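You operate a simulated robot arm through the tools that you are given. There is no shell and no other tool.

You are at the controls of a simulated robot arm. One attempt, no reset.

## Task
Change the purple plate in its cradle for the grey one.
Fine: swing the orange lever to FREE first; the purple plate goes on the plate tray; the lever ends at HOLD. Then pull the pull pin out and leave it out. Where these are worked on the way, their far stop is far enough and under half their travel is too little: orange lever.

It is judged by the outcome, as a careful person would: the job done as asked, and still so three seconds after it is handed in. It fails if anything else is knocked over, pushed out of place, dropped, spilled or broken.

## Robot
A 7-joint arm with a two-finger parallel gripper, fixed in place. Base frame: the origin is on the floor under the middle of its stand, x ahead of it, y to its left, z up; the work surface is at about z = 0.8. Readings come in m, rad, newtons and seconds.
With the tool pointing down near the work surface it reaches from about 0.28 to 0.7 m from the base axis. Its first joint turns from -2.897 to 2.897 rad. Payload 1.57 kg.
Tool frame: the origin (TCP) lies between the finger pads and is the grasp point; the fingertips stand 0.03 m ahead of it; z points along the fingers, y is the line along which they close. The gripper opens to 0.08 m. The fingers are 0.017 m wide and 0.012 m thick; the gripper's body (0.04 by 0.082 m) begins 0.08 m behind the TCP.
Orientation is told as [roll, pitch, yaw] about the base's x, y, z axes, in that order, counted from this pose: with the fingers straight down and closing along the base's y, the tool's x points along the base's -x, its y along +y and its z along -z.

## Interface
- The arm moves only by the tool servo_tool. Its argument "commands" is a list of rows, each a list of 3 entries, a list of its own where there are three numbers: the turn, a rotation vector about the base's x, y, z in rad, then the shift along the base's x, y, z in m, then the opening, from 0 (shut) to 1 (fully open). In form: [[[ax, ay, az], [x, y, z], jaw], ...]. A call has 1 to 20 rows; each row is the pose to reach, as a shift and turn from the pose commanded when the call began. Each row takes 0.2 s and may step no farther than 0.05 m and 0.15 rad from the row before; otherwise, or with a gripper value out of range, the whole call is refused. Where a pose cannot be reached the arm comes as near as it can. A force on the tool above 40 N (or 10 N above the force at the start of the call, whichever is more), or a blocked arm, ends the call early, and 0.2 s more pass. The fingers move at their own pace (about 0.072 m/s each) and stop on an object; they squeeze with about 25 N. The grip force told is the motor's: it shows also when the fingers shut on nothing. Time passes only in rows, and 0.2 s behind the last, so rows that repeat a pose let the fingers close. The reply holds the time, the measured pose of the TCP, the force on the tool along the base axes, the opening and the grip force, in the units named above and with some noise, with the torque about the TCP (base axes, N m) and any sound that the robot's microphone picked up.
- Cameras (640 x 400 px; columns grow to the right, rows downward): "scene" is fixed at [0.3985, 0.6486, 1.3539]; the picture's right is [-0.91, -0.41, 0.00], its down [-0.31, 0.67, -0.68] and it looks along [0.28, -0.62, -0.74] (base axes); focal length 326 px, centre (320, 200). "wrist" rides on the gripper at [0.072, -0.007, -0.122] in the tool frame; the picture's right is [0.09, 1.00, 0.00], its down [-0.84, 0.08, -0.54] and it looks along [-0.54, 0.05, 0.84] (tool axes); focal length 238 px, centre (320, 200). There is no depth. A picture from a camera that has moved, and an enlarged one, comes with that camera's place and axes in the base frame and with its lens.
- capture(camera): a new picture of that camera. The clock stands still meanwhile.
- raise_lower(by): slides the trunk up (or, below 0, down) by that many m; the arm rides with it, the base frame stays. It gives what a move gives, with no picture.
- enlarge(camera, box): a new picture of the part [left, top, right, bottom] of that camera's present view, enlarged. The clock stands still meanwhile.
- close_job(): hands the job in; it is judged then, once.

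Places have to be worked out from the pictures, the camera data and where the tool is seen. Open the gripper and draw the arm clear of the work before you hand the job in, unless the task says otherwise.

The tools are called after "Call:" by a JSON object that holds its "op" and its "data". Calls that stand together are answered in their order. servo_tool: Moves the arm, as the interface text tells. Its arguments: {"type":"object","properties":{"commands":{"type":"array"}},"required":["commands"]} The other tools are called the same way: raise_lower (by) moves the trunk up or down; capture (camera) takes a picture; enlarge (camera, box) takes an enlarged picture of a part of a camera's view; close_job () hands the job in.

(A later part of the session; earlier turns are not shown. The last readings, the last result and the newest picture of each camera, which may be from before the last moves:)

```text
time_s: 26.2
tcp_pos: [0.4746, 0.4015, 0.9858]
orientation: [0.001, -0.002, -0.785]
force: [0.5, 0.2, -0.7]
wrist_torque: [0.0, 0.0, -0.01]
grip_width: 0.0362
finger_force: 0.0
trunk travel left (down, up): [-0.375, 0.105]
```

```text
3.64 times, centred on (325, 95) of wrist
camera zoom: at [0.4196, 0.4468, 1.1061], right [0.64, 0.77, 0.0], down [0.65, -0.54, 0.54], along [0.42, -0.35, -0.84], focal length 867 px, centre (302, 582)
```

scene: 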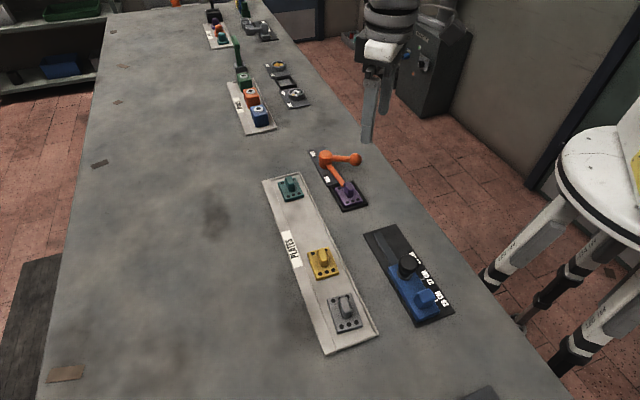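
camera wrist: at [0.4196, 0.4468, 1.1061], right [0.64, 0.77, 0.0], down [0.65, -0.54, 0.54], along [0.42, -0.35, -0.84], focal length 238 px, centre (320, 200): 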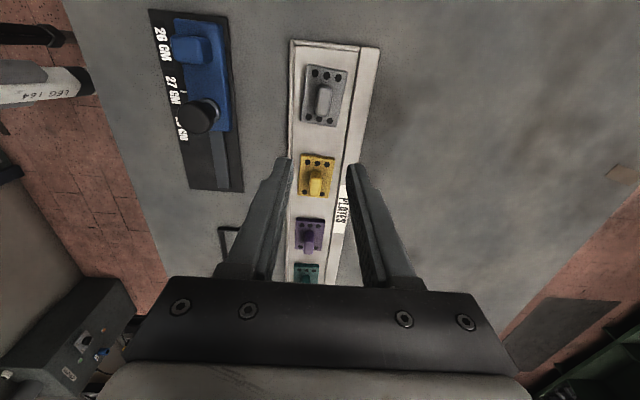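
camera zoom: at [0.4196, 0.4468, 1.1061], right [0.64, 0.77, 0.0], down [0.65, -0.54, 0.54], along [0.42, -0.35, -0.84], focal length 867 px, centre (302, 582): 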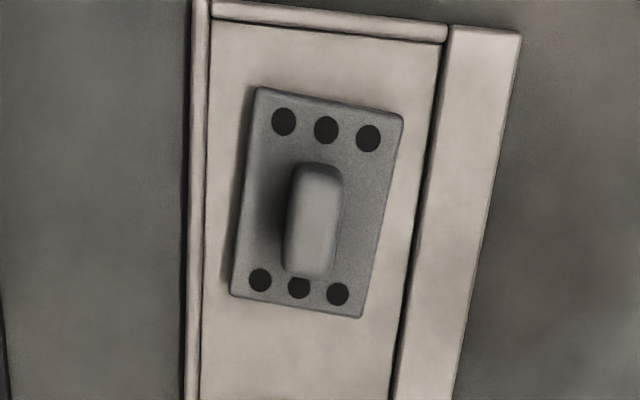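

Grey plate: centre ≈ (0.459, 0.418), turned about -5° relative to the tray (yaw ≈ -0.871). I move above it with that yaw to a pre-grasp pose matching the one I used for purple.

Call:
{"op": "servo_tool", "data": {"commands": [[[0, 0, -0.043], [-0.008, 0.008, -0.03], 0.45], [[0, 0, -0.086], [-0.0155, 0.0165, -0.06], 0.45], [[0, 0, -0.086], [-0.0155, 0.0165, -0.083], 0.45], [[0, 0, -0.086], [-0.0155, 0.0165, -0.083], 0.45]]}}

Call:
{"op": "enlarge", "data": {"camera": "wrist", "box": [260, 80, 380, 190]}}

```text
time_s: 27.2
tcp_pos: [0.4595, 0.4153, 0.902]
orientation: [0.0, -0.003, -0.87]
force: [0.6, 0.3, 0.2]
wrist_torque: [-0.04, 0.02, -0.02]
grip_width: 0.0359
finger_force: 0.1
trunk travel left (down, up): [-0.375, 0.105]
```

```text
3.64 times, centred on (320, 135) of wrist
camera zoom: at [0.4079, 0.4662, 1.0227], right [0.7, 0.71, 0.0], down [0.6, -0.59, 0.54], along [0.39, -0.38, -0.84], focal length 867 px, centre (320, 436)
```

zoom: 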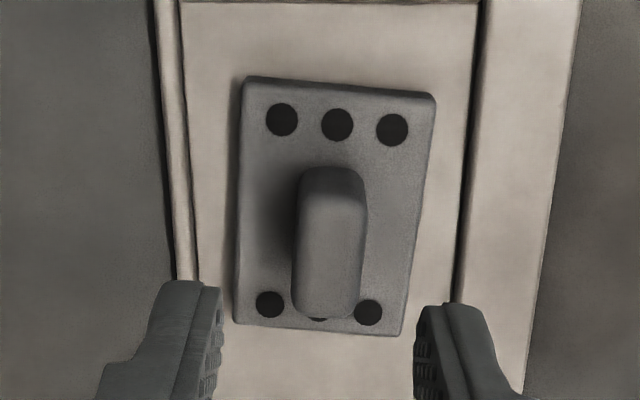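

The grey plate appears at nearly the same image spot as purple did, offset by about (+2.6 mm, -3.4 mm). I apply the correction (-0.0035, +0.0057), lower to the equivalent height and grip.

Call:
{"op": "servo_tool", "data": {"commands": [[[0, 0, 0], [-0.0035, 0.0057, -0.015], 0.45], [[0, 0, 0], [-0.0035, 0.0057, -0.033], 0.45], [[0, 0, 0], [-0.0035, 0.0057, -0.0465], 0.45], [[0, 0, 0], [-0.0035, 0.0057, -0.0465], 0.45]]}}

Call:
{"op": "capture", "data": {"camera": "wrist"}}

Call:
{"op": "enlarge", "data": {"camera": "scene", "box": [280, 220, 420, 360]}}

```text
time_s: 28.2
tcp_pos: [0.456, 0.4217, 0.8527]
orientation: [0.001, -0.001, -0.87]
force: [-0.3, 0.1, 0.0]
wrist_torque: [-0.02, 0.01, 0.03]
grip_width: 0.0359
finger_force: 0.1
trunk travel left (down, up): [-0.375, 0.105]
```

```text
taken
camera wrist: at [0.4044, 0.4723, 0.9743], right [0.7, 0.71, 0.0], down [0.6, -0.59, 0.54], along [0.39, -0.38, -0.84], focal length 238 px, centre (320, 200)
```

wrist: 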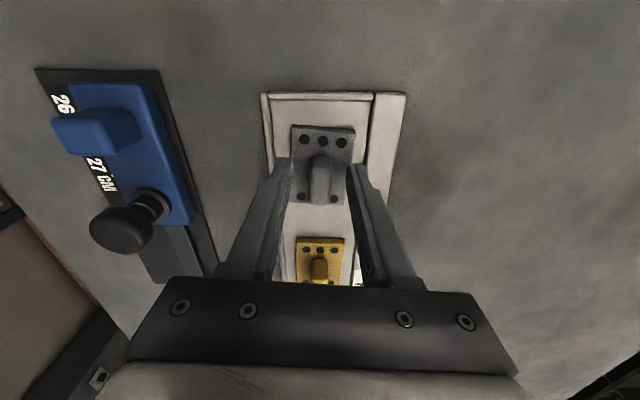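

```text
2.86 times, centred on (350, 290) of scene
camera zoom: at [0.3985, 0.6486, 1.3539], right [-0.91, -0.41, 0.0], down [-0.31, 0.67, -0.68], along [0.28, -0.62, -0.74], focal length 931 px, centre (234, -57)
```

zoom: 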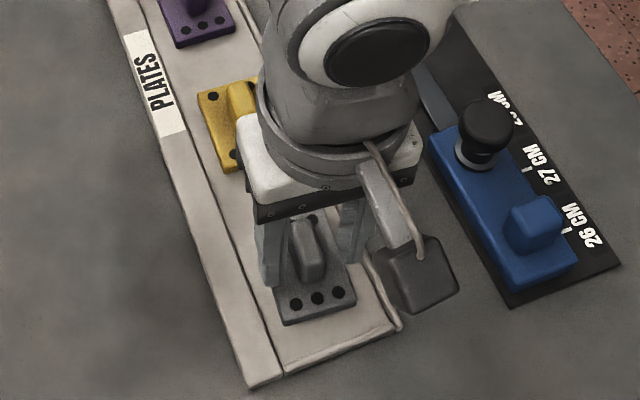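

The view matches the purple grasp almost pixel-for-pixel. Closing and lifting.

Call:
{"op": "servo_tool", "data": {"commands": [[[0, 0, 0], [0, 0, 0], 0.05], [[0, 0, 0], [0, 0, 0], 0.05], [[0, 0, 0], [0, 0, 0], 0.05], [[0, 0, 0], [0, 0, 0.01], 0.05], [[0, 0, 0], [0, 0, 0.025], 0.05], [[0, 0, 0], [0, 0, 0.05], 0.05], [[0, 0, 0], [0, 0, 0.09], 0.05], [[0, 0, 0], [0, 0, 0.12], 0.05], [[0, 0, 0], [0, 0, 0.12], 0.05]]}}

Call:
{"op": "capture", "data": {"camera": "wrist"}}

Call:
{"op": "capture", "data": {"camera": "scene"}}

```text
time_s: 30.2
tcp_pos: [0.4556, 0.421, 0.9724]
orientation: [-0.001, -0.001, -0.87]
force: [0.5, 0.4, -1.9]
wrist_torque: [0.0, 0.02, 0.01]
grip_width: 0.0155
finger_force: 24.9
trunk travel left (down, up): [-0.375, 0.105]
```

```text
taken
camera wrist: at [0.4053, 0.4721, 1.0937], right [0.7, 0.71, 0.0], down [0.6, -0.59, 0.54], along [0.39, -0.38, -0.84], focal length 238 px, centre (320, 200)
```

wrist: 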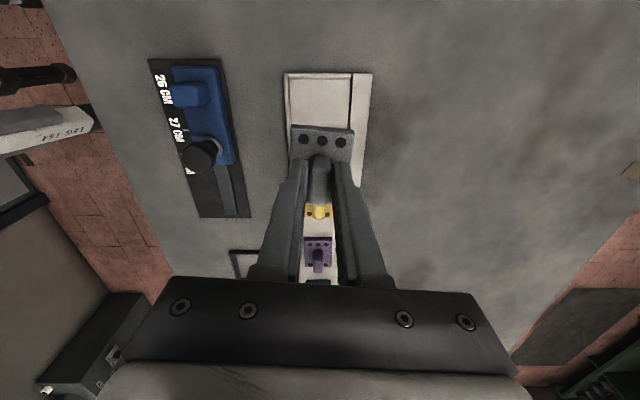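

```text
taken
```

scene: 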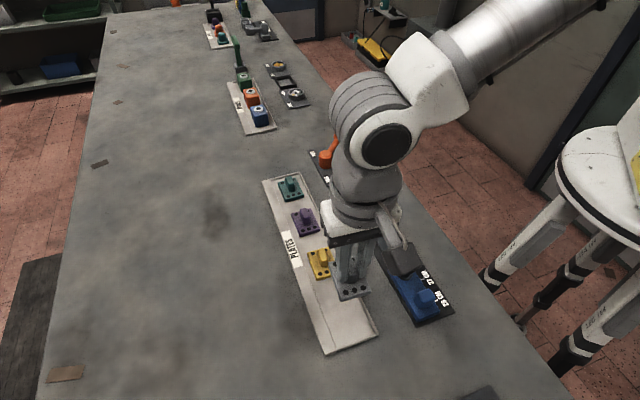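

Grey plate is held level (width 0.0155). I carry it to above the cradle, turning back to yaw -0.785, and stop about 3 cm above its seat to check alignment.

Call:
{"op": "servo_tool", "data": {"commands": [[[0, 0, 0.012], [0.0137, -0.0382, 0], 0.05], [[0, 0, 0.025], [0.0274, -0.0763, 0], 0.05], [[0, 0, 0.037], [0.0411, -0.1145, 0], 0.05], [[0, 0, 0.05], [0.0549, -0.1527, 0], 0.05], [[0, 0, 0.062], [0.0686, -0.1909, 0], 0.05], [[0, 0, 0.075], [0.0823, -0.229, 0], 0.05], [[0, 0, 0.086], [0.096, -0.2662, 0], 0.05], [[0, 0, 0.086], [0.096, -0.2662, -0.04], 0.05], [[0, 0, 0.086], [0.096, -0.2662, -0.08], 0.05], [[0, 0, 0.086], [0.096, -0.2662, -0.09], 0.05], [[0, 0, 0.086], [0.096, -0.2662, -0.09], 0.05]]}}

Call:
{"op": "capture", "data": {"camera": "wrist"}}

Call:
{"op": "enlarge", "data": {"camera": "scene", "box": [290, 120, 410, 220]}}

```text
time_s: 32.6
tcp_pos: [0.5494, 0.1556, 0.8853]
orientation: [0.0, -0.001, -0.783]
force: [0.0, 0.0, -1.0]
wrist_torque: [0.0, 0.03, -0.02]
grip_width: 0.0156
finger_force: 24.4
trunk travel left (down, up): [-0.375, 0.105]
```

```text
taken
camera wrist: at [0.4947, 0.2019, 1.0065], right [0.64, 0.77, 0.0], down [0.65, -0.54, 0.54], along [0.42, -0.35, -0.84], focal length 238 px, centre (320, 200)
```

wrist: 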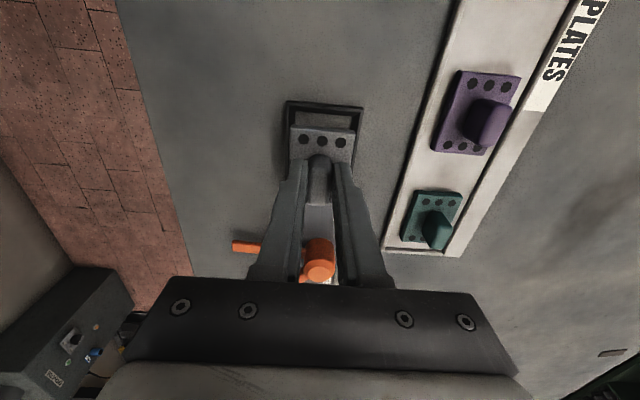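

```text
4.00 times, centred on (350, 170) of scene
camera zoom: at [0.3985, 0.6486, 1.3539], right [-0.91, -0.41, 0.0], down [-0.31, 0.67, -0.68], along [0.28, -0.62, -0.74], focal length 1304 px, centre (200, 320)
```

zoom: 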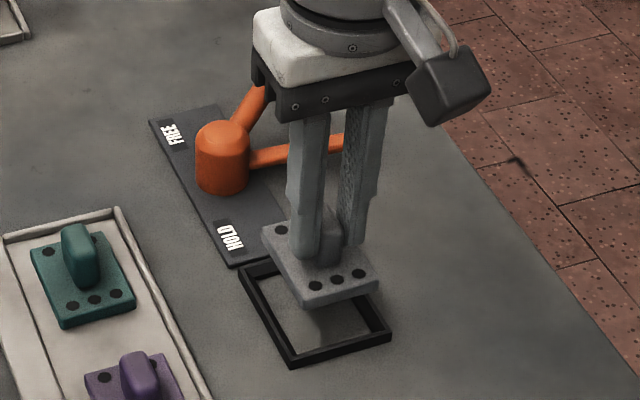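

Holding close above the cradle; I enlarge both views to verify lateral alignment before inserting.

Call:
{"op": "enlarge", "data": {"camera": "wrist", "box": [270, 85, 380, 195]}}

Call:
{"op": "enlarge", "data": {"camera": "scene", "box": [330, 165, 395, 215]}}

```text
3.64 times, centred on (325, 140) of wrist
camera zoom: at [0.4947, 0.2019, 1.0065], right [0.64, 0.77, 0.0], down [0.65, -0.54, 0.54], along [0.42, -0.35, -0.84], focal length 867 px, centre (302, 418)
```

zoom: 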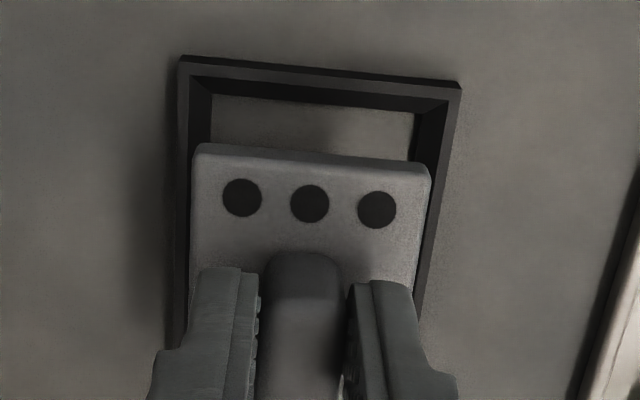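

```text
8.00 times, centred on (362, 190) of scene
camera zoom: at [0.3985, 0.6486, 1.3539], right [-0.91, -0.41, 0.0], down [-0.31, 0.67, -0.68], along [0.28, -0.62, -0.74], focal length 2608 px, centre (-20, 280)
```

zoom: 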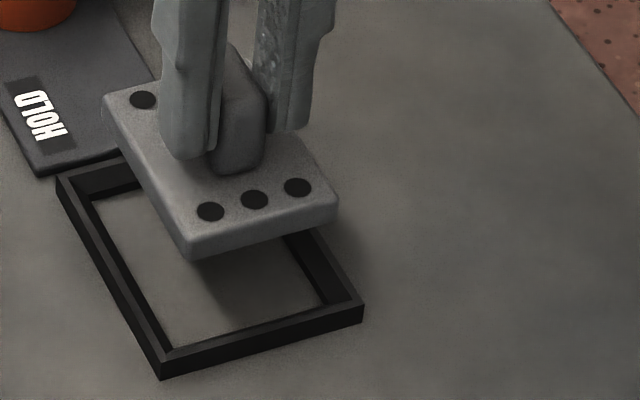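

Single-image comparison: plate's leading edge is ~2 mm too far toward the near end and ~0.8 mm off laterally, yaw matches. I shift (+0.002, -0.0008) and lower to just above the rim.

Call:
{"op": "servo_tool", "data": {"commands": [[[0, 0, 0], [0.002, -0.0008, -0.005], 0.05], [[0, 0, 0], [0.002, -0.0008, -0.013], 0.05], [[0, 0, 0], [0.002, -0.0008, -0.019], 0.05], [[0, 0, 0], [0.002, -0.0008, -0.019], 0.05]]}}

Call:
{"op": "enlarge", "data": {"camera": "wrist", "box": [270, 85, 380, 195]}}

Call:
{"op": "enlarge", "data": {"camera": "scene", "box": [330, 165, 395, 215]}}

```text
time_s: 33.6
tcp_pos: [0.553, 0.1542, 0.8642]
orientation: [0.0, -0.002, -0.783]
force: [-0.4, 0.0, -1.9]
wrist_torque: [0.05, 0.01, -0.01]
grip_width: 0.0157
finger_force: 25.4
trunk travel left (down, up): [-0.375, 0.105]
```

```text
3.64 times, centred on (325, 140) of wrist
camera zoom: at [0.4981, 0.2012, 0.9864], right [0.64, 0.77, 0.0], down [0.65, -0.54, 0.54], along [0.42, -0.35, -0.84], focal length 867 px, centre (302, 418)
```

zoom: 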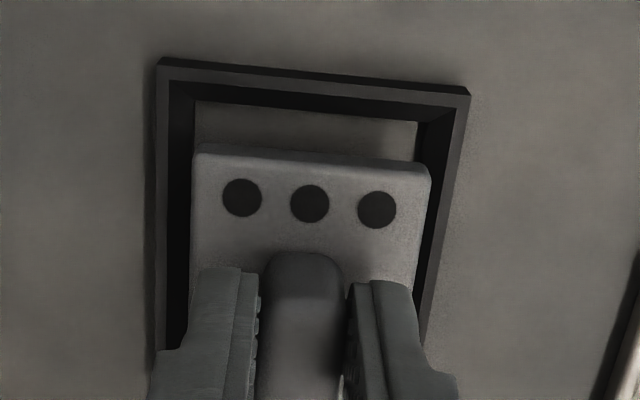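

```text
8.00 times, centred on (362, 190) of scene
camera zoom: at [0.3985, 0.6486, 1.3539], right [-0.91, -0.41, 0.0], down [-0.31, 0.67, -0.68], along [0.28, -0.62, -0.74], focal length 2608 px, centre (-20, 280)
```

zoom: 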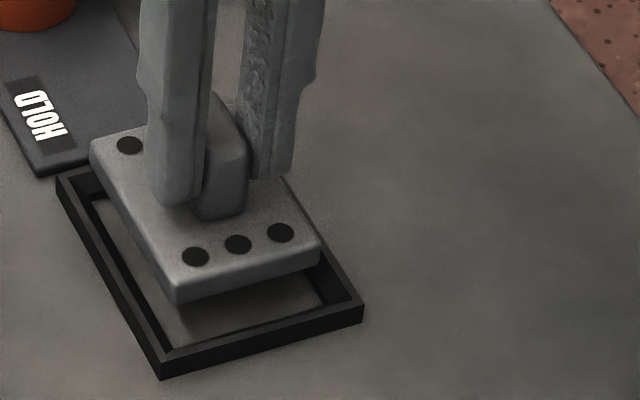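

Now within about 1 mm both ways. A tiny lateral trim and I lower into the cradle in small steps, watching force.

Call:
{"op": "servo_tool", "data": {"commands": [[[0, 0, 0], [-0.0007, -0.0001, -0.003], 0.05], [[0, 0, 0], [-0.0007, -0.0001, -0.006], 0.05], [[0, 0, 0], [-0.0007, -0.0001, -0.008], 0.05], [[0, 0, 0], [-0.0007, -0.0001, -0.008], 0.05]]}}

Call:
{"op": "enlarge", "data": {"camera": "wrist", "box": [270, 85, 380, 195]}}

Call:
{"op": "enlarge", "data": {"camera": "scene", "box": [330, 165, 395, 215]}}

```text
time_s: 34.6
tcp_pos: [0.552, 0.1551, 0.8572]
orientation: [-0.001, -0.001, -0.783]
force: [-0.6, -0.7, -1.9]
wrist_torque: [0.03, 0.0, 0.0]
grip_width: 0.0157
finger_force: 24.9
trunk travel left (down, up): [-0.375, 0.105]
```

```text
3.64 times, centred on (325, 140) of wrist
camera zoom: at [0.4969, 0.2011, 0.9782], right [0.64, 0.77, 0.0], down [0.65, -0.54, 0.54], along [0.42, -0.35, -0.84], focal length 867 px, centre (302, 418)
```

zoom: 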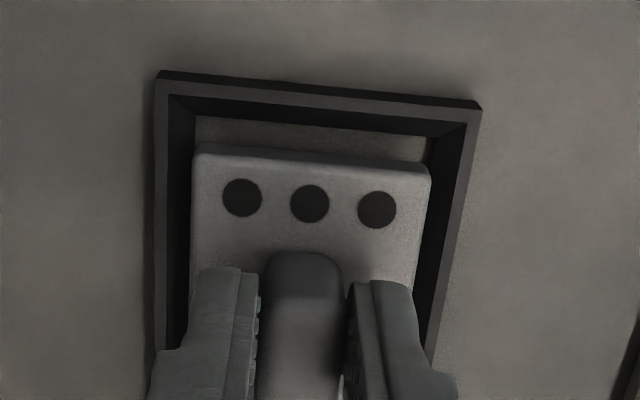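

```text
8.00 times, centred on (362, 190) of scene
camera zoom: at [0.3985, 0.6486, 1.3539], right [-0.91, -0.41, 0.0], down [-0.31, 0.67, -0.68], along [0.28, -0.62, -0.74], focal length 2608 px, centre (-20, 280)
```

zoom: 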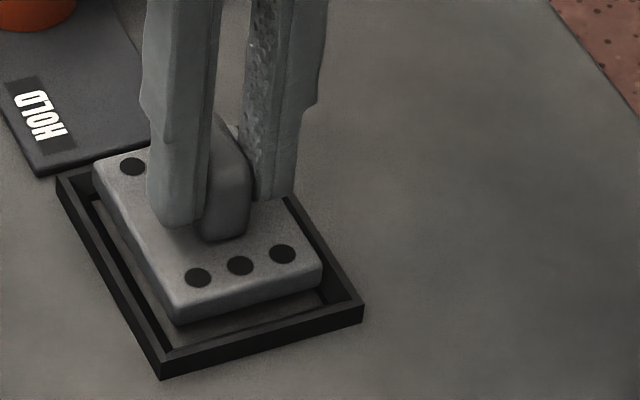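

Laterally centred (1.8 mm each side), no contact. A small 0.6 mm trim along the plate and continue down.

Call:
{"op": "servo_tool", "data": {"commands": [[[0, 0, 0], [0.0004, -0.0004, -0.002], 0.05], [[0, 0, 0], [0.0004, -0.0004, -0.004], 0.05], [[0, 0, 0], [0.0004, -0.0004, -0.005], 0.05], [[0, 0, 0], [0.0004, -0.0004, -0.005], 0.05]]}}

Call:
{"op": "enlarge", "data": {"camera": "scene", "box": [330, 165, 395, 215]}}

```text
time_s: 35.6
tcp_pos: [0.552, 0.1562, 0.8534]
orientation: [0.001, -0.002, -0.784]
force: [-7.2, 6.7, 13.7]
wrist_torque: [-0.11, -0.08, -0.04]
grip_width: 0.0156
finger_force: 25.3
trunk travel left (down, up): [-0.375, 0.105]
```

```text
8.00 times, centred on (362, 190) of scene
camera zoom: at [0.3985, 0.6486, 1.3539], right [-0.91, -0.41, 0.0], down [-0.31, 0.67, -0.68], along [0.28, -0.62, -0.74], focal length 2608 px, centre (-20, 280)
```

zoom: 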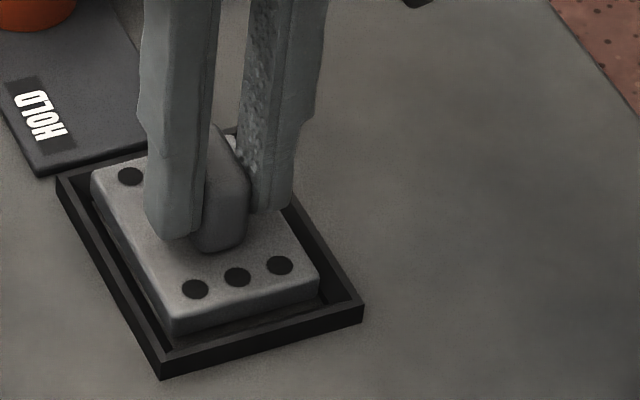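

The far (lever-side) wall is pushing the plate back along its length (force (-7, +7, +14)). I ease up 2 mm, shift 2 mm away from that wall, and lower again.

Call:
{"op": "servo_tool", "data": {"commands": [[[0, 0, 0], [0, 0, 0.002], 0.05], [[0, 0, 0], [-0.0014, 0.0014, 0.002], 0.05], [[0, 0, 0], [-0.0014, 0.0014, 0.001], 0.05], [[0, 0, 0], [-0.0014, 0.0014, 0.0], 0.05], [[0, 0, 0], [-0.0014, 0.0014, 0.0], 0.05]]}}

Call:
{"op": "enlarge", "data": {"camera": "scene", "box": [330, 165, 395, 215]}}

Call:
{"op": "enlarge", "data": {"camera": "wrist", "box": [270, 85, 380, 195]}}

```text
time_s: 36.9
tcp_pos: [0.5506, 0.1556, 0.8521]
orientation: [-0.001, -0.002, -0.784]
force: [0.1, -0.6, -1.8]
wrist_torque: [0.02, 0.02, -0.01]
grip_width: 0.0156
finger_force: 25.3
trunk travel left (down, up): [-0.375, 0.105]
```

```text
8.00 times, centred on (362, 190) of scene
camera zoom: at [0.3985, 0.6486, 1.3539], right [-0.91, -0.41, 0.0], down [-0.31, 0.67, -0.68], along [0.28, -0.62, -0.74], focal length 2608 px, centre (-20, 280)
```

zoom: 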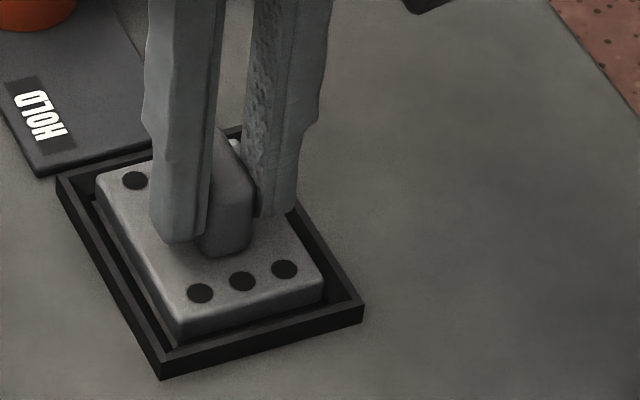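

```text
3.64 times, centred on (325, 140) of wrist
camera zoom: at [0.4958, 0.2019, 0.9726], right [0.64, 0.77, 0.0], down [0.65, -0.53, 0.54], along [0.42, -0.35, -0.84], focal length 867 px, centre (302, 418)
```

zoom: 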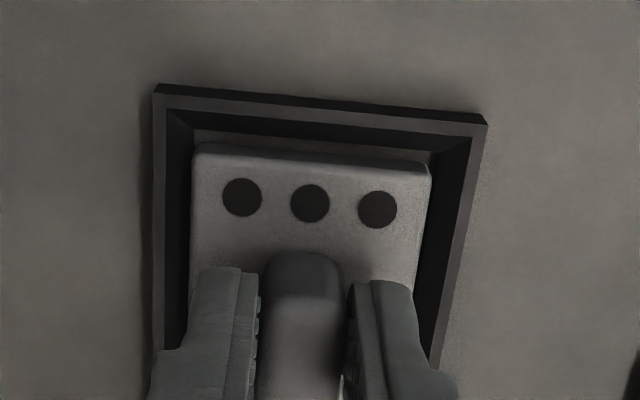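

Free again and inside the walls. Lowering the last couple of millimetres to the seat.

Call:
{"op": "servo_tool", "data": {"commands": [[[0, 0, 0], [0, 0, -0.001], 0.05], [[0, 0, 0], [0, 0, -0.002], 0.05], [[0, 0, 0], [0, 0, -0.002], 0.05]]}}

```text
time_s: 37.6
tcp_pos: [0.552, 0.1565, 0.8513]
orientation: [-0.001, -0.003, -0.784]
force: [0.0, 0.0, -1.5]
wrist_torque: [0.01, -0.01, 0.0]
grip_width: 0.0154
finger_force: 25.1
trunk travel left (down, up): [-0.375, 0.105]
```

No contact yet; another millimetre or two.

Call:
{"op": "servo_tool", "data": {"commands": [[[0, 0, 0], [0, 0, -0.001], 0.05], [[0, 0, 0], [0, 0, -0.002], 0.05], [[0, 0, 0], [0, 0, -0.002], 0.05]]}}

Call:
{"op": "enlarge", "data": {"camera": "scene", "box": [330, 165, 395, 215]}}

```text
time_s: 38.5
tcp_pos: [0.5514, 0.1554, 0.8504]
orientation: [0.003, -0.005, -0.784]
force: [-3.5, -1.2, 15.3]
wrist_torque: [0.24, 0.35, 0.02]
grip_width: 0.0157
finger_force: 24.7
trunk travel left (down, up): [-0.375, 0.105]
```

```text
8.00 times, centred on (362, 190) of scene
camera zoom: at [0.3985, 0.6486, 1.3539], right [-0.91, -0.41, 0.0], down [-0.31, 0.67, -0.68], along [0.28, -0.62, -0.74], focal length 2608 px, centre (-20, 280)
```

zoom: 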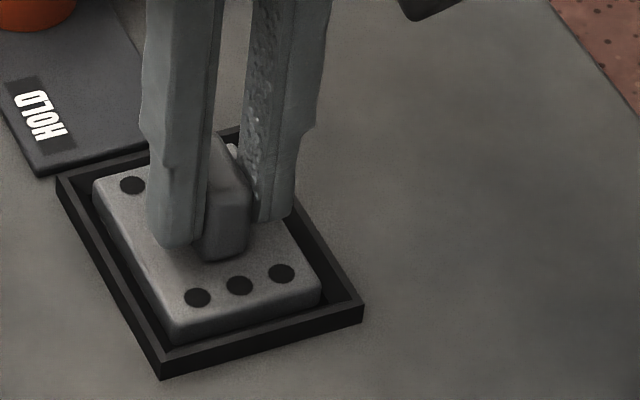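

Firm vertical contact (+15 N) - it should be seated. I relieve the pressure, open partway, and rise.

Call:
{"op": "servo_tool", "data": {"commands": [[[0, 0, 0], [0, 0, 0.001], 0.05], [[0, 0, 0], [0, 0, 0.001], 0.4], [[0, 0, 0], [0, 0, 0.001], 0.45], [[0, 0, 0], [0, 0, 0.001], 0.45], [[0, 0, 0], [0, 0, 0.02], 0.45], [[0, 0, 0], [0, 0, 0.05], 0.45], [[0, 0, 0], [0, 0, 0.05], 0.45]]}}

Call:
{"op": "enlarge", "data": {"camera": "wrist", "box": [260, 80, 380, 190]}}

Call:
{"op": "enlarge", "data": {"camera": "scene", "box": [290, 120, 410, 220]}}

```text
time_s: 40.0
tcp_pos: [0.5521, 0.1562, 0.8979]
orientation: [-0.001, -0.002, -0.783]
force: [-0.5, -0.6, -0.1]
wrist_torque: [-0.01, -0.05, 0.04]
grip_width: 0.0361
finger_force: 0.0
trunk travel left (down, up): [-0.375, 0.105]
```

```text
3.64 times, centred on (320, 135) of wrist
camera zoom: at [0.496, 0.2029, 1.0188], right [0.64, 0.77, 0.0], down [0.65, -0.54, 0.54], along [0.42, -0.35, -0.84], focal length 867 px, centre (320, 436)
```

zoom: 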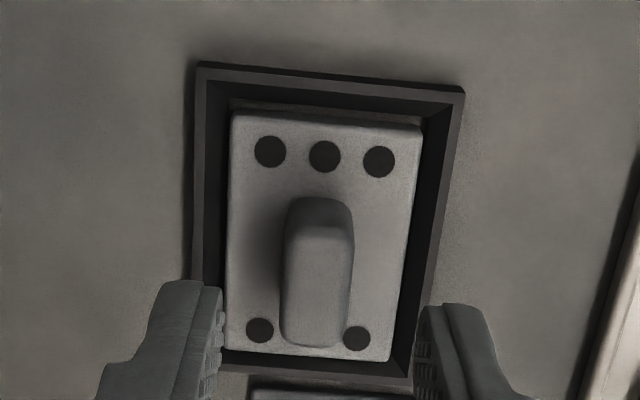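

```text
4.00 times, centred on (350, 170) of scene
camera zoom: at [0.3985, 0.6486, 1.3539], right [-0.91, -0.41, 0.0], down [-0.31, 0.67, -0.68], along [0.28, -0.62, -0.74], focal length 1304 px, centre (200, 320)
```

zoom: 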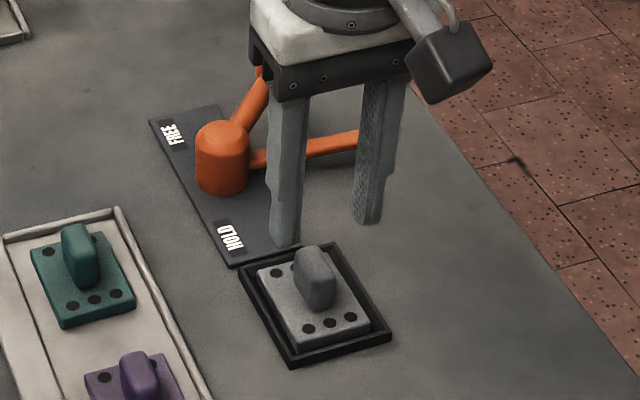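

The grey plate sits in the cradle exactly as purple did (same pixel relations to the rim). Now back to the lever: rise, turn to yaw ≈ +1.57 and go above the ball at about (0.642, -0.001).

Call:
{"op": "servo_tool", "data": {"commands": [[[0, 0, 0], [0, 0, 0.045], 0.45], [[0, 0, 0], [0, 0, 0.09], 0.45], [[0, 0, 0.147], [0.0056, -0.0098, 0.09], 0.45], [[0, 0, 0.294], [0.0112, -0.0196, 0.09], 0.45], [[0, 0, 0.441], [0.0169, -0.0294, 0.09], 0.45], [[0, 0, 0.588], [0.0225, -0.0392, 0.09], 0.45], [[0, 0, 0.735], [0.0281, -0.049, 0.09], 0.45], [[0, 0, 0.882], [0.0337, -0.0588, 0.09], 0.45], [[0, 0, 1.029], [0.0394, -0.0687, 0.09], 0.45], [[0, 0, 1.176], [0.045, -0.0785, 0.09], 0.45], [[0, 0, 1.323], [0.0506, -0.0883, 0.09], 0.45], [[0, 0, 1.47], [0.0562, -0.0981, 0.09], 0.45], [[0, 0, 1.617], [0.0619, -0.108, 0.09], 0.45], [[0, 0, 1.764], [0.0675, -0.1178, 0.09], 0.45], [[0, 0, 1.911], [0.0731, -0.1276, 0.09], 0.45], [[0, 0, 2.058], [0.0787, -0.1374, 0.09], 0.45], [[0, 0, 2.205], [0.0844, -0.1472, 0.09], 0.55], [[0, 0, 2.352], [0.09, -0.157, 0.09], 0.55], [[0, 0, 2.352], [0.09, -0.157, 0.09], 0.6]]}}

Call:
{"op": "capture", "data": {"camera": "wrist"}}

Call:
{"op": "enlarge", "data": {"camera": "scene", "box": [290, 100, 420, 220]}}

```text
time_s: 44.0
tcp_pos: [0.6414, -0.0012, 0.9876]
orientation: [0.001, -0.002, 1.571]
force: [0.0, 0.0, 0.1]
wrist_torque: [-0.02, 0.02, 0.05]
grip_width: 0.0481
finger_force: 0.0
trunk travel left (down, up): [-0.375, 0.105]
```

```text
taken
camera wrist: at [0.649, -0.0732, 1.1083], right [-1.0, -0.09, 0.0], down [-0.08, 0.84, 0.54], along [-0.05, 0.54, -0.84], focal length 238 px, centre (320, 200)
```

wrist: 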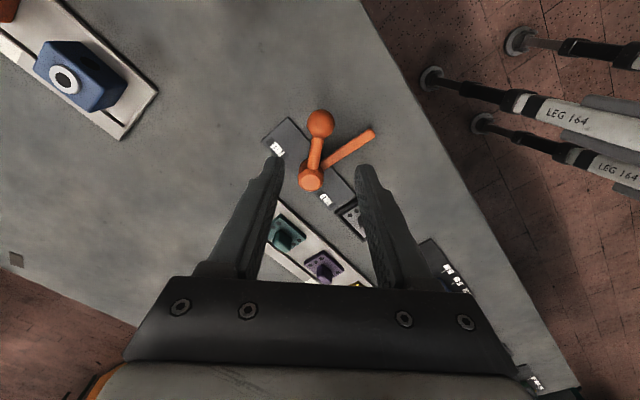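

```text
3.33 times, centred on (355, 160) of scene
camera zoom: at [0.3985, 0.6486, 1.3539], right [-0.91, -0.41, 0.0], down [-0.31, 0.67, -0.68], along [0.28, -0.62, -0.74], focal length 1087 px, centre (203, 333)
```

zoom: 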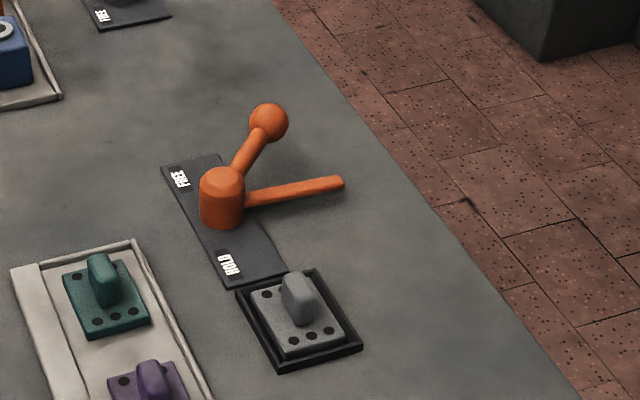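

Ball reads about (0.642, -0.003); clamp arm clears the finger by over 1 cm. I descend and grip the ball.

Call:
{"op": "servo_tool", "data": {"commands": [[[0, 0, 0], [0.0005, -0.001, -0.04], 0.6], [[0, 0, 0], [0.0005, -0.001, -0.08], 0.6], [[0, 0, 0], [0.0005, -0.001, -0.115], 0.6], [[0, 0, 0], [0.0005, -0.001, -0.1405], 0.6], [[0, 0, 0], [0.0005, -0.001, -0.1405], 0.6], [[0, 0, 0], [0.0005, -0.001, -0.1405], 0.3], [[0, 0, 0], [0.0005, -0.001, -0.1405], 0.3], [[0, 0, 0], [0.0005, -0.001, -0.1405], 0.3]]}}

Call:
{"op": "enlarge", "data": {"camera": "scene", "box": [290, 100, 420, 220]}}

```text
time_s: 45.9
tcp_pos: [0.6408, -0.0015, 0.8464]
orientation: [0.005, -0.001, 1.569]
force: [-13.8, -0.4, -1.2]
wrist_torque: [-0.11, 0.14, 0.2]
grip_width: 0.0304
finger_force: 39.4
trunk travel left (down, up): [-0.375, 0.105]
```

```text
3.33 times, centred on (355, 160) of scene
camera zoom: at [0.3985, 0.6486, 1.3539], right [-0.91, -0.41, 0.0], down [-0.31, 0.67, -0.68], along [0.28, -0.62, -0.74], focal length 1087 px, centre (203, 333)
```

zoom: 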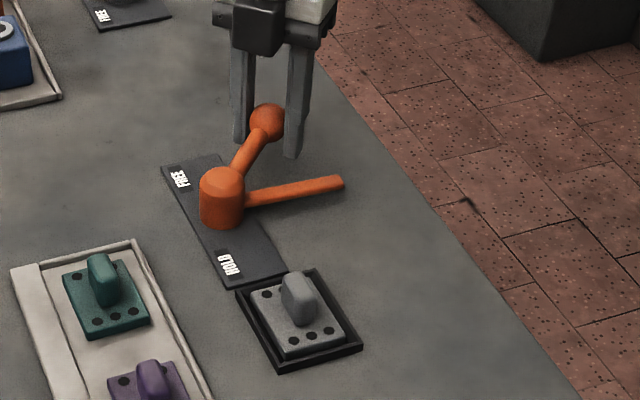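

Ball is gripped. I swing the lever back clockwise along the fitted arc, first half.

Call:
{"op": "servo_tool", "data": {"commands": [[[0, 0, -0.12], [-0.0098, 0.001, 0], 0.3], [[0, 0, -0.24], [-0.0182, 0.0028, 0], 0.3], [[0, 0, -0.36], [-0.0265, 0.0056, 0], 0.3], [[0, 0, -0.48], [-0.0343, 0.0094, 0], 0.3], [[0, 0, -0.6], [-0.0417, 0.0141, 0], 0.3], [[0, 0, -0.72], [-0.0484, 0.0197, 0], 0.3]]}}

Call:
{"op": "enlarge", "data": {"camera": "scene", "box": [290, 100, 420, 220]}}

```text
time_s: 47.2
tcp_pos: [0.5953, 0.0189, 0.8466]
orientation: [-0.001, -0.003, 0.846]
force: [2.3, 7.8, -4.2]
wrist_torque: [-0.06, -0.04, 0.23]
grip_width: 0.03
finger_force: 39.5
trunk travel left (down, up): [-0.375, 0.105]
```

```text
3.33 times, centred on (355, 160) of scene
camera zoom: at [0.3985, 0.6486, 1.3539], right [-0.91, -0.41, 0.0], down [-0.31, 0.67, -0.68], along [0.28, -0.62, -0.74], focal length 1087 px, centre (203, 333)
```

zoom: 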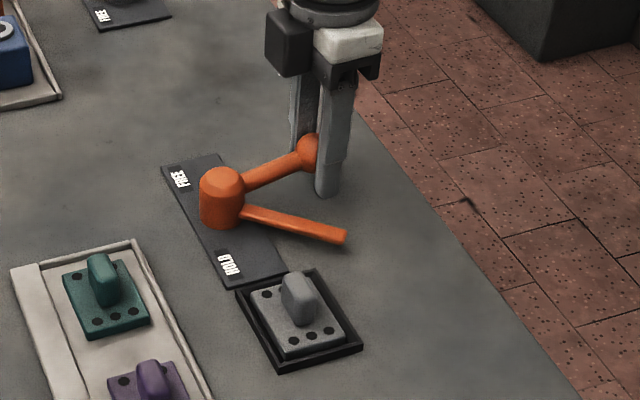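

Moving well; continuing toward HOLD with a slight inward correction, stopping just short of the expected stop.

Call:
{"op": "servo_tool", "data": {"commands": [[[0, 0, -0.12], [-0.005, 0.0072, 0], 0.3], [[0, 0, -0.24], [-0.0102, 0.0142, 0], 0.3], [[0, 0, -0.36], [-0.0145, 0.0217, 0], 0.3], [[0, 0, -0.48], [-0.0179, 0.0296, 0], 0.3], [[0, 0, -0.6], [-0.0203, 0.0378, 0], 0.3], [[0, 0, -0.72], [-0.0217, 0.0462, 0], 0.3]]}}

Call:
{"op": "enlarge", "data": {"camera": "scene", "box": [290, 100, 420, 220]}}

```text
time_s: 48.6
tcp_pos: [0.571, 0.0641, 0.8467]
orientation: [0.001, 0.001, 0.126]
force: [-8.3, 1.8, 2.4]
wrist_torque: [-0.18, 0.32, 0.05]
grip_width: 0.0299
finger_force: 39.8
trunk travel left (down, up): [-0.375, 0.105]
```

```text
3.33 times, centred on (355, 160) of scene
camera zoom: at [0.3985, 0.6486, 1.3539], right [-0.91, -0.41, 0.0], down [-0.31, 0.67, -0.68], along [0.28, -0.62, -0.74], focal length 1087 px, centre (203, 333)
```

zoom: 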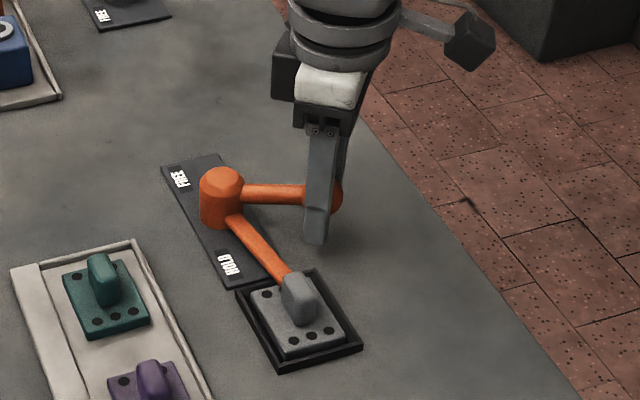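

Nearly at HOLD. I push gently on until the stop is felt.

Call:
{"op": "servo_tool", "data": {"commands": [[[0, 0, -0.04], [-0.0005, 0.003, 0], 0.3], [[0, 0, -0.08], [-0.0005, 0.006, 0], 0.3], [[0, 0, -0.12], [-0.0003, 0.009, 0], 0.3], [[0, 0, -0.15], [0, 0.012, 0], 0.3]]}}

Call:
{"op": "enlarge", "data": {"camera": "scene", "box": [290, 100, 420, 220]}}

```text
time_s: 49.6
tcp_pos: [0.5709, 0.0697, 0.8469]
orientation: [-0.006, -0.004, -0.027]
force: [-4.5, -29.4, -3.8]
wrist_torque: [-0.31, -0.24, 0.05]
grip_width: 0.0303
finger_force: 39.2
trunk travel left (down, up): [-0.375, 0.105]
```

```text
3.33 times, centred on (355, 160) of scene
camera zoom: at [0.3985, 0.6486, 1.3539], right [-0.91, -0.41, 0.0], down [-0.31, 0.67, -0.68], along [0.28, -0.62, -0.74], focal length 1087 px, centre (203, 333)
```

zoom: 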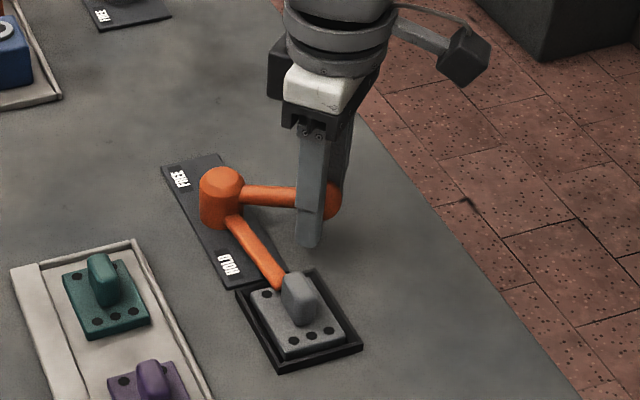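

The stop is reached (29 N against +y) and the picture matches the original HOLD position. I relax the push, open partway and lift off.

Call:
{"op": "servo_tool", "data": {"commands": [[[0, 0, 0], [0, -0.003, 0], 0.3], [[0, 0, 0], [0, -0.005, 0], 0.3], [[0, 0, 0], [0, -0.005, 0], 0.5], [[0, 0, 0], [0, -0.005, 0], 0.55], [[0, 0, 0], [0, -0.005, 0], 0.55], [[0, 0, 0], [0, -0.005, 0.03], 0.55], [[0, 0, 0], [0, -0.005, 0.07], 0.55], [[0, 0, 0], [0, -0.005, 0.11], 0.55], [[0, 0, 0], [0, -0.005, 0.15], 0.55], [[0, 0, 0], [0, -0.005, 0.15], 0.55]]}}

Call:
{"op": "enlarge", "data": {"camera": "scene", "box": [280, 130, 400, 220]}}

Call:
{"op": "capture", "data": {"camera": "wrist"}}

```text
time_s: 51.9
tcp_pos: [0.5724, 0.0698, 0.9991]
orientation: [0.0, -0.003, -0.021]
force: [0.5, -0.5, 0.4]
wrist_torque: [0.0, 0.0, 0.04]
grip_width: 0.0441
finger_force: 0.1
trunk travel left (down, up): [-0.375, 0.105]
```

```text
4.44 times, centred on (340, 175) of scene
camera zoom: at [0.3985, 0.6486, 1.3539], right [-0.91, -0.41, 0.0], down [-0.31, 0.67, -0.68], along [0.28, -0.62, -0.74], focal length 1449 px, centre (231, 311)
```

zoom: 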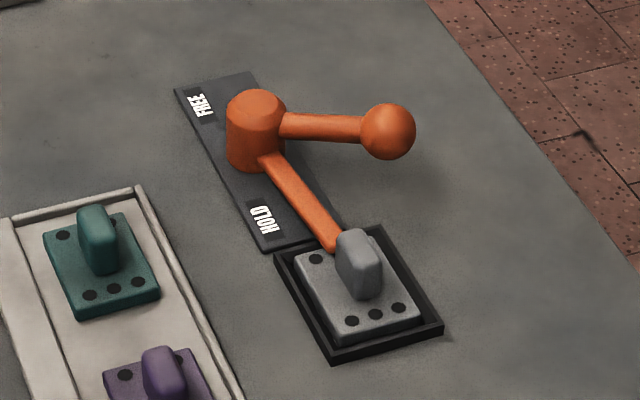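

```text
taken
camera wrist: at [0.5007, 0.0646, 1.1198], right [-0.07, 1.0, 0.0], down [0.84, 0.06, 0.54], along [0.54, 0.04, -0.84], focal length 238 px, centre (320, 200)
```

wrist: 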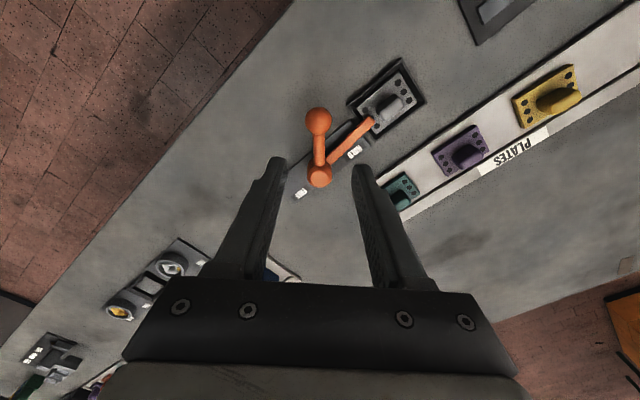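

HOLD position is pixel-identical to the start, now with the grey plate under the clamp. Next the pull pin: triangulating both first views puts the black knob at about (0.384, 0.307, 0.856). I move above it with yaw -0.785 (fingers closing across the slide direction) for a close look.

Call:
{"op": "servo_tool", "data": {"commands": [[[0, 0, -0.095], [-0.021, 0.028, 0], 0.55], [[0, 0, -0.19], [-0.042, 0.0555, 0], 0.6], [[0, 0, -0.285], [-0.0635, 0.0835, 0], 0.65], [[0, 0, -0.38], [-0.0845, 0.111, 0], 0.7], [[0, 0, -0.475], [-0.1055, 0.139, 0], 0.75], [[0, 0, -0.57], [-0.127, 0.1665, 0], 0.75], [[0, 0, -0.665], [-0.148, 0.1945, 0], 0.75], [[0, 0, -0.764], [-0.169, 0.222, 0], 0.75], [[0, 0, -0.764], [-0.169, 0.222, 0], 0.75]]}}

Call:
{"op": "capture", "data": {"camera": "wrist"}}

Call:
{"op": "enlarge", "data": {"camera": "wrist", "box": [260, 40, 380, 160]}}

```text
time_s: 53.9
tcp_pos: [0.4033, 0.2927, 0.9973]
orientation: [0.001, -0.001, -0.786]
force: [-0.2, 0.3, 0.0]
wrist_torque: [-0.02, 0.02, 0.0]
grip_width: 0.06
finger_force: 0.1
trunk travel left (down, up): [-0.375, 0.105]
```

```text
taken
camera wrist: at [0.3489, 0.3389, 1.1178], right [0.64, 0.77, 0.0], down [0.64, -0.54, 0.54], along [0.42, -0.35, -0.84], focal length 238 px, centre (320, 200)
```

wrist: 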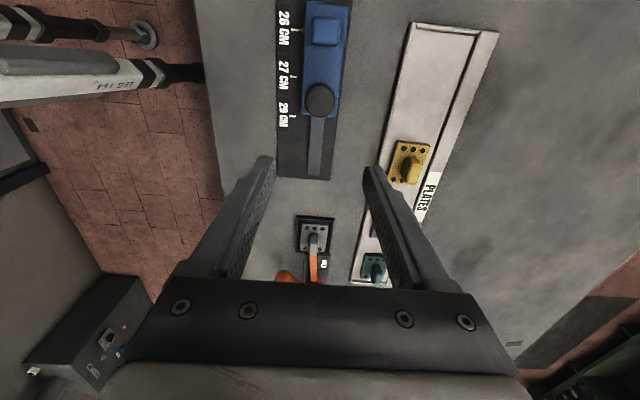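

```text
3.33 times, centred on (320, 100) of wrist
camera zoom: at [0.3489, 0.3389, 1.1178], right [0.64, 0.77, 0.0], down [0.64, -0.54, 0.54], along [0.42, -0.35, -0.84], focal length 794 px, centre (320, 533)
```

zoom: 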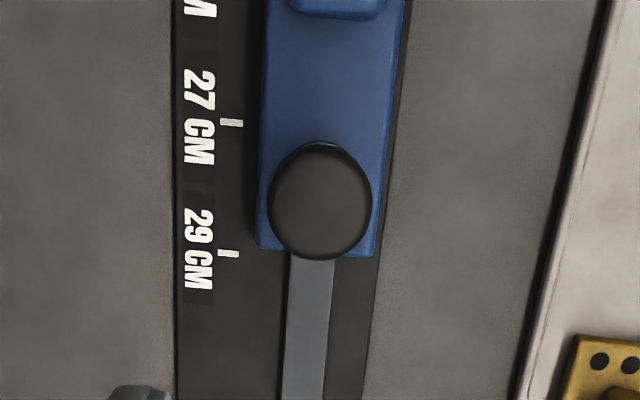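

Knob is at about (0.385, 0.309). I check its side profile from the scene camera to choose the grip height.

Call:
{"op": "enlarge", "data": {"camera": "scene", "box": [385, 240, 435, 290]}}

Call:
{"op": "enlarge", "data": {"camera": "scene", "box": [360, 215, 470, 330]}}

```text
8.00 times, centred on (410, 265) of scene
camera zoom: at [0.3985, 0.6486, 1.3539], right [-0.91, -0.41, 0.0], down [-0.31, 0.67, -0.68], along [0.28, -0.62, -0.74], focal length 2608 px, centre (-400, -320)
```

zoom: 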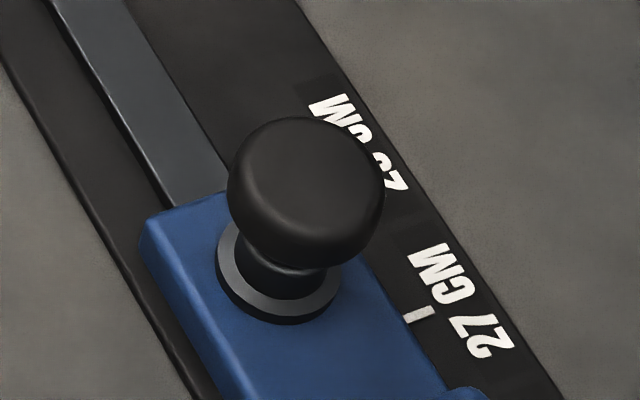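

```text
3.48 times, centred on (415, 272) of scene
camera zoom: at [0.3985, 0.6486, 1.3539], right [-0.91, -0.41, 0.0], down [-0.31, 0.67, -0.68], along [0.28, -0.62, -0.74], focal length 1134 px, centre (-10, -52)
```

zoom: 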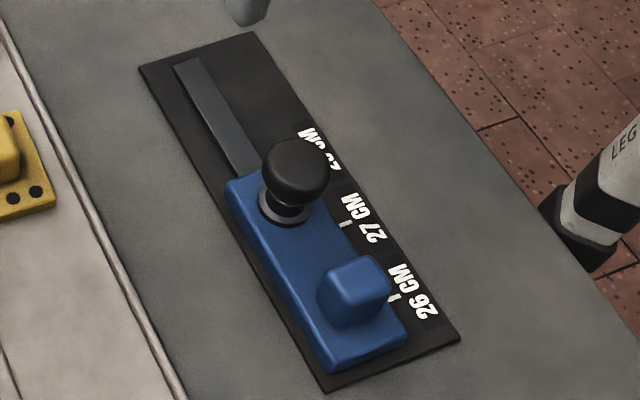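

The knob is a ~34 mm mushroom head spanning roughly z 0.848–0.864 above a collar. I go over it and lower to z ≈ 0.91, then verify centring.

Call:
{"op": "servo_tool", "data": {"commands": [[[0, 0, 0], [-0.009, 0.008, -0.03], 0.75], [[0, 0, 0], [-0.0183, 0.016, -0.06], 0.75], [[0, 0, 0], [-0.0183, 0.016, -0.085], 0.75], [[0, 0, 0], [-0.0183, 0.016, -0.085], 0.75]]}}

Call:
{"op": "enlarge", "data": {"camera": "wrist", "box": [240, 70, 400, 200]}}

Call:
{"op": "enlarge", "data": {"camera": "scene", "box": [350, 200, 460, 310]}}

```text
time_s: 54.9
tcp_pos: [0.3843, 0.3092, 0.9148]
orientation: [0.0, -0.002, -0.785]
force: [-0.2, -0.6, -0.3]
wrist_torque: [-0.03, 0.01, -0.01]
grip_width: 0.0602
finger_force: 0.1
trunk travel left (down, up): [-0.375, 0.105]
```

```text
3.08 times, centred on (320, 135) of wrist
camera zoom: at [0.3296, 0.356, 1.0352], right [0.64, 0.77, 0.0], down [0.65, -0.54, 0.54], along [0.42, -0.35, -0.84], focal length 733 px, centre (320, 400)
```

zoom: 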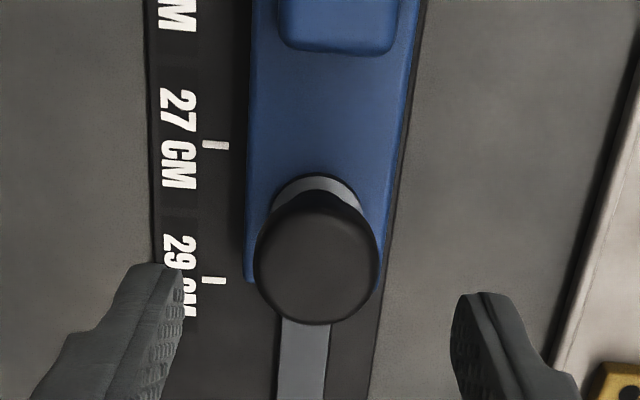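

```text
3.64 times, centred on (405, 255) of scene
camera zoom: at [0.3985, 0.6486, 1.3539], right [-0.91, -0.41, 0.0], down [-0.31, 0.67, -0.68], along [0.28, -0.62, -0.74], focal length 1185 px, centre (11, 0)
```

zoom: 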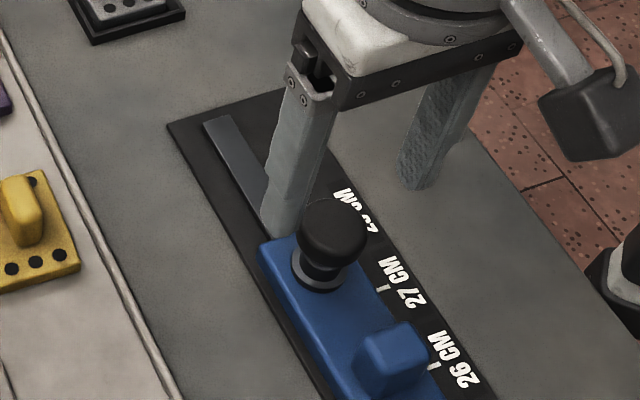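

Knob centre (0.384, 0.309) coincides with the TCP within a millimetre. Descending so the pads bracket the head and closing.

Call:
{"op": "servo_tool", "data": {"commands": [[[0, 0, 0], [0, 0, -0.025], 0.75], [[0, 0, 0], [0, 0, -0.045], 0.75], [[0, 0, 0], [0, 0, -0.058], 0.75], [[0, 0, 0], [0, 0, -0.058], 0.75], [[0, 0, 0], [0, 0, -0.058], 0.5], [[0, 0, 0], [0, 0, -0.058], 0.25], [[0, 0, 0], [0, 0, -0.058], 0.2], [[0, 0, 0], [0, 0, -0.058], 0.2]]}}

Call:
{"op": "enlarge", "data": {"camera": "scene", "box": [350, 200, 460, 310]}}

Call:
{"op": "capture", "data": {"camera": "wrist"}}

```text
time_s: 56.6
tcp_pos: [0.383, 0.308, 0.8555]
orientation: [-0.002, -0.003, -0.785]
force: [-4.8, -4.8, -0.7]
wrist_torque: [-0.04, 0.06, 0.0]
grip_width: 0.0317
finger_force: 40.6
trunk travel left (down, up): [-0.375, 0.105]
```

```text
3.64 times, centred on (405, 255) of scene
camera zoom: at [0.3985, 0.6486, 1.3539], right [-0.91, -0.41, 0.0], down [-0.31, 0.67, -0.68], along [0.28, -0.62, -0.74], focal length 1185 px, centre (11, 0)
```

zoom: 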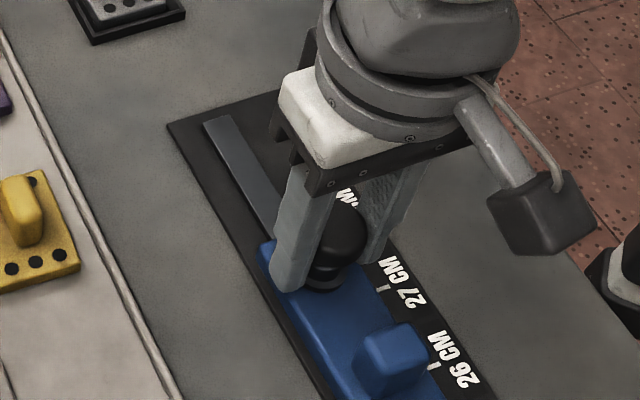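

```text
taken
camera wrist: at [0.3291, 0.3556, 0.9762], right [0.64, 0.77, 0.0], down [0.65, -0.54, 0.54], along [0.42, -0.35, -0.84], focal length 238 px, centre (320, 200)
```

wrist: 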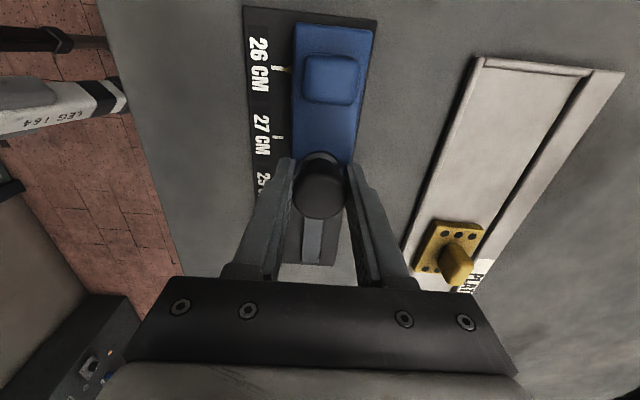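

Knob is gripped (0.0317). I relax the slight sideways load and pull straight up in small steps, watching force.

Call:
{"op": "servo_tool", "data": {"commands": [[[0, 0, 0], [-0.0012, -0.0012, 0], 0.2], [[0, 0, 0], [-0.0012, -0.0012, 0.002], 0.2], [[0, 0, 0], [-0.0012, -0.0012, 0.004], 0.2], [[0, 0, 0], [-0.0012, -0.0012, 0.006], 0.2]]}}

Call:
{"op": "enlarge", "data": {"camera": "scene", "box": [350, 200, 460, 310]}}

```text
time_s: 57.6
tcp_pos: [0.3822, 0.3102, 0.8609]
orientation: [0.002, -0.002, -0.785]
force: [1.1, 4.3, -5.5]
wrist_torque: [0.03, -0.13, 0.0]
grip_width: 0.0313
finger_force: 40.1
trunk travel left (down, up): [-0.375, 0.105]
```

```text
3.64 times, centred on (405, 255) of scene
camera zoom: at [0.3985, 0.6486, 1.3539], right [-0.91, -0.41, 0.0], down [-0.31, 0.67, -0.68], along [0.28, -0.62, -0.74], focal length 1185 px, centre (11, 0)
```

zoom: 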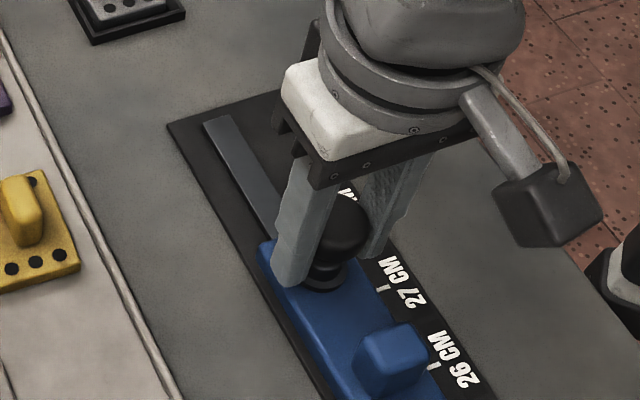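

The knob is rising with the gripper (about 5 mm, 5 N). I trim the sideways offset and keep pulling up.

Call:
{"op": "servo_tool", "data": {"commands": [[[0, 0, 0], [0.0002, 0.0006, 0.002], 0.2], [[0, 0, 0], [0.0002, 0.0006, 0.004], 0.2], [[0, 0, 0], [0.0002, 0.0006, 0.006], 0.2], [[0, 0, 0], [0.0002, 0.0006, 0.008], 0.2]]}}

Call:
{"op": "enlarge", "data": {"camera": "scene", "box": [350, 200, 460, 310]}}

```text
time_s: 58.6
tcp_pos: [0.3844, 0.3089, 0.8688]
orientation: [0.001, -0.004, -0.785]
force: [5.3, 6.1, 0.7]
wrist_torque: [0.18, 0.05, 0.02]
grip_width: 0.0314
finger_force: 39.9
trunk travel left (down, up): [-0.375, 0.105]
```

```text
3.64 times, centred on (405, 255) of scene
camera zoom: at [0.3985, 0.6486, 1.3539], right [-0.91, -0.41, 0.0], down [-0.31, 0.67, -0.68], along [0.28, -0.62, -0.74], focal length 1185 px, centre (11, 0)
```

zoom: 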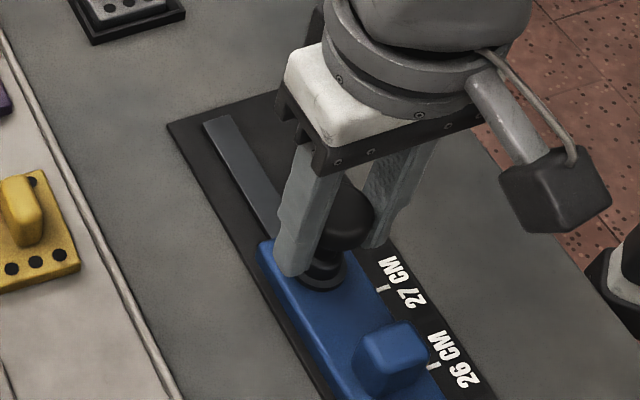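

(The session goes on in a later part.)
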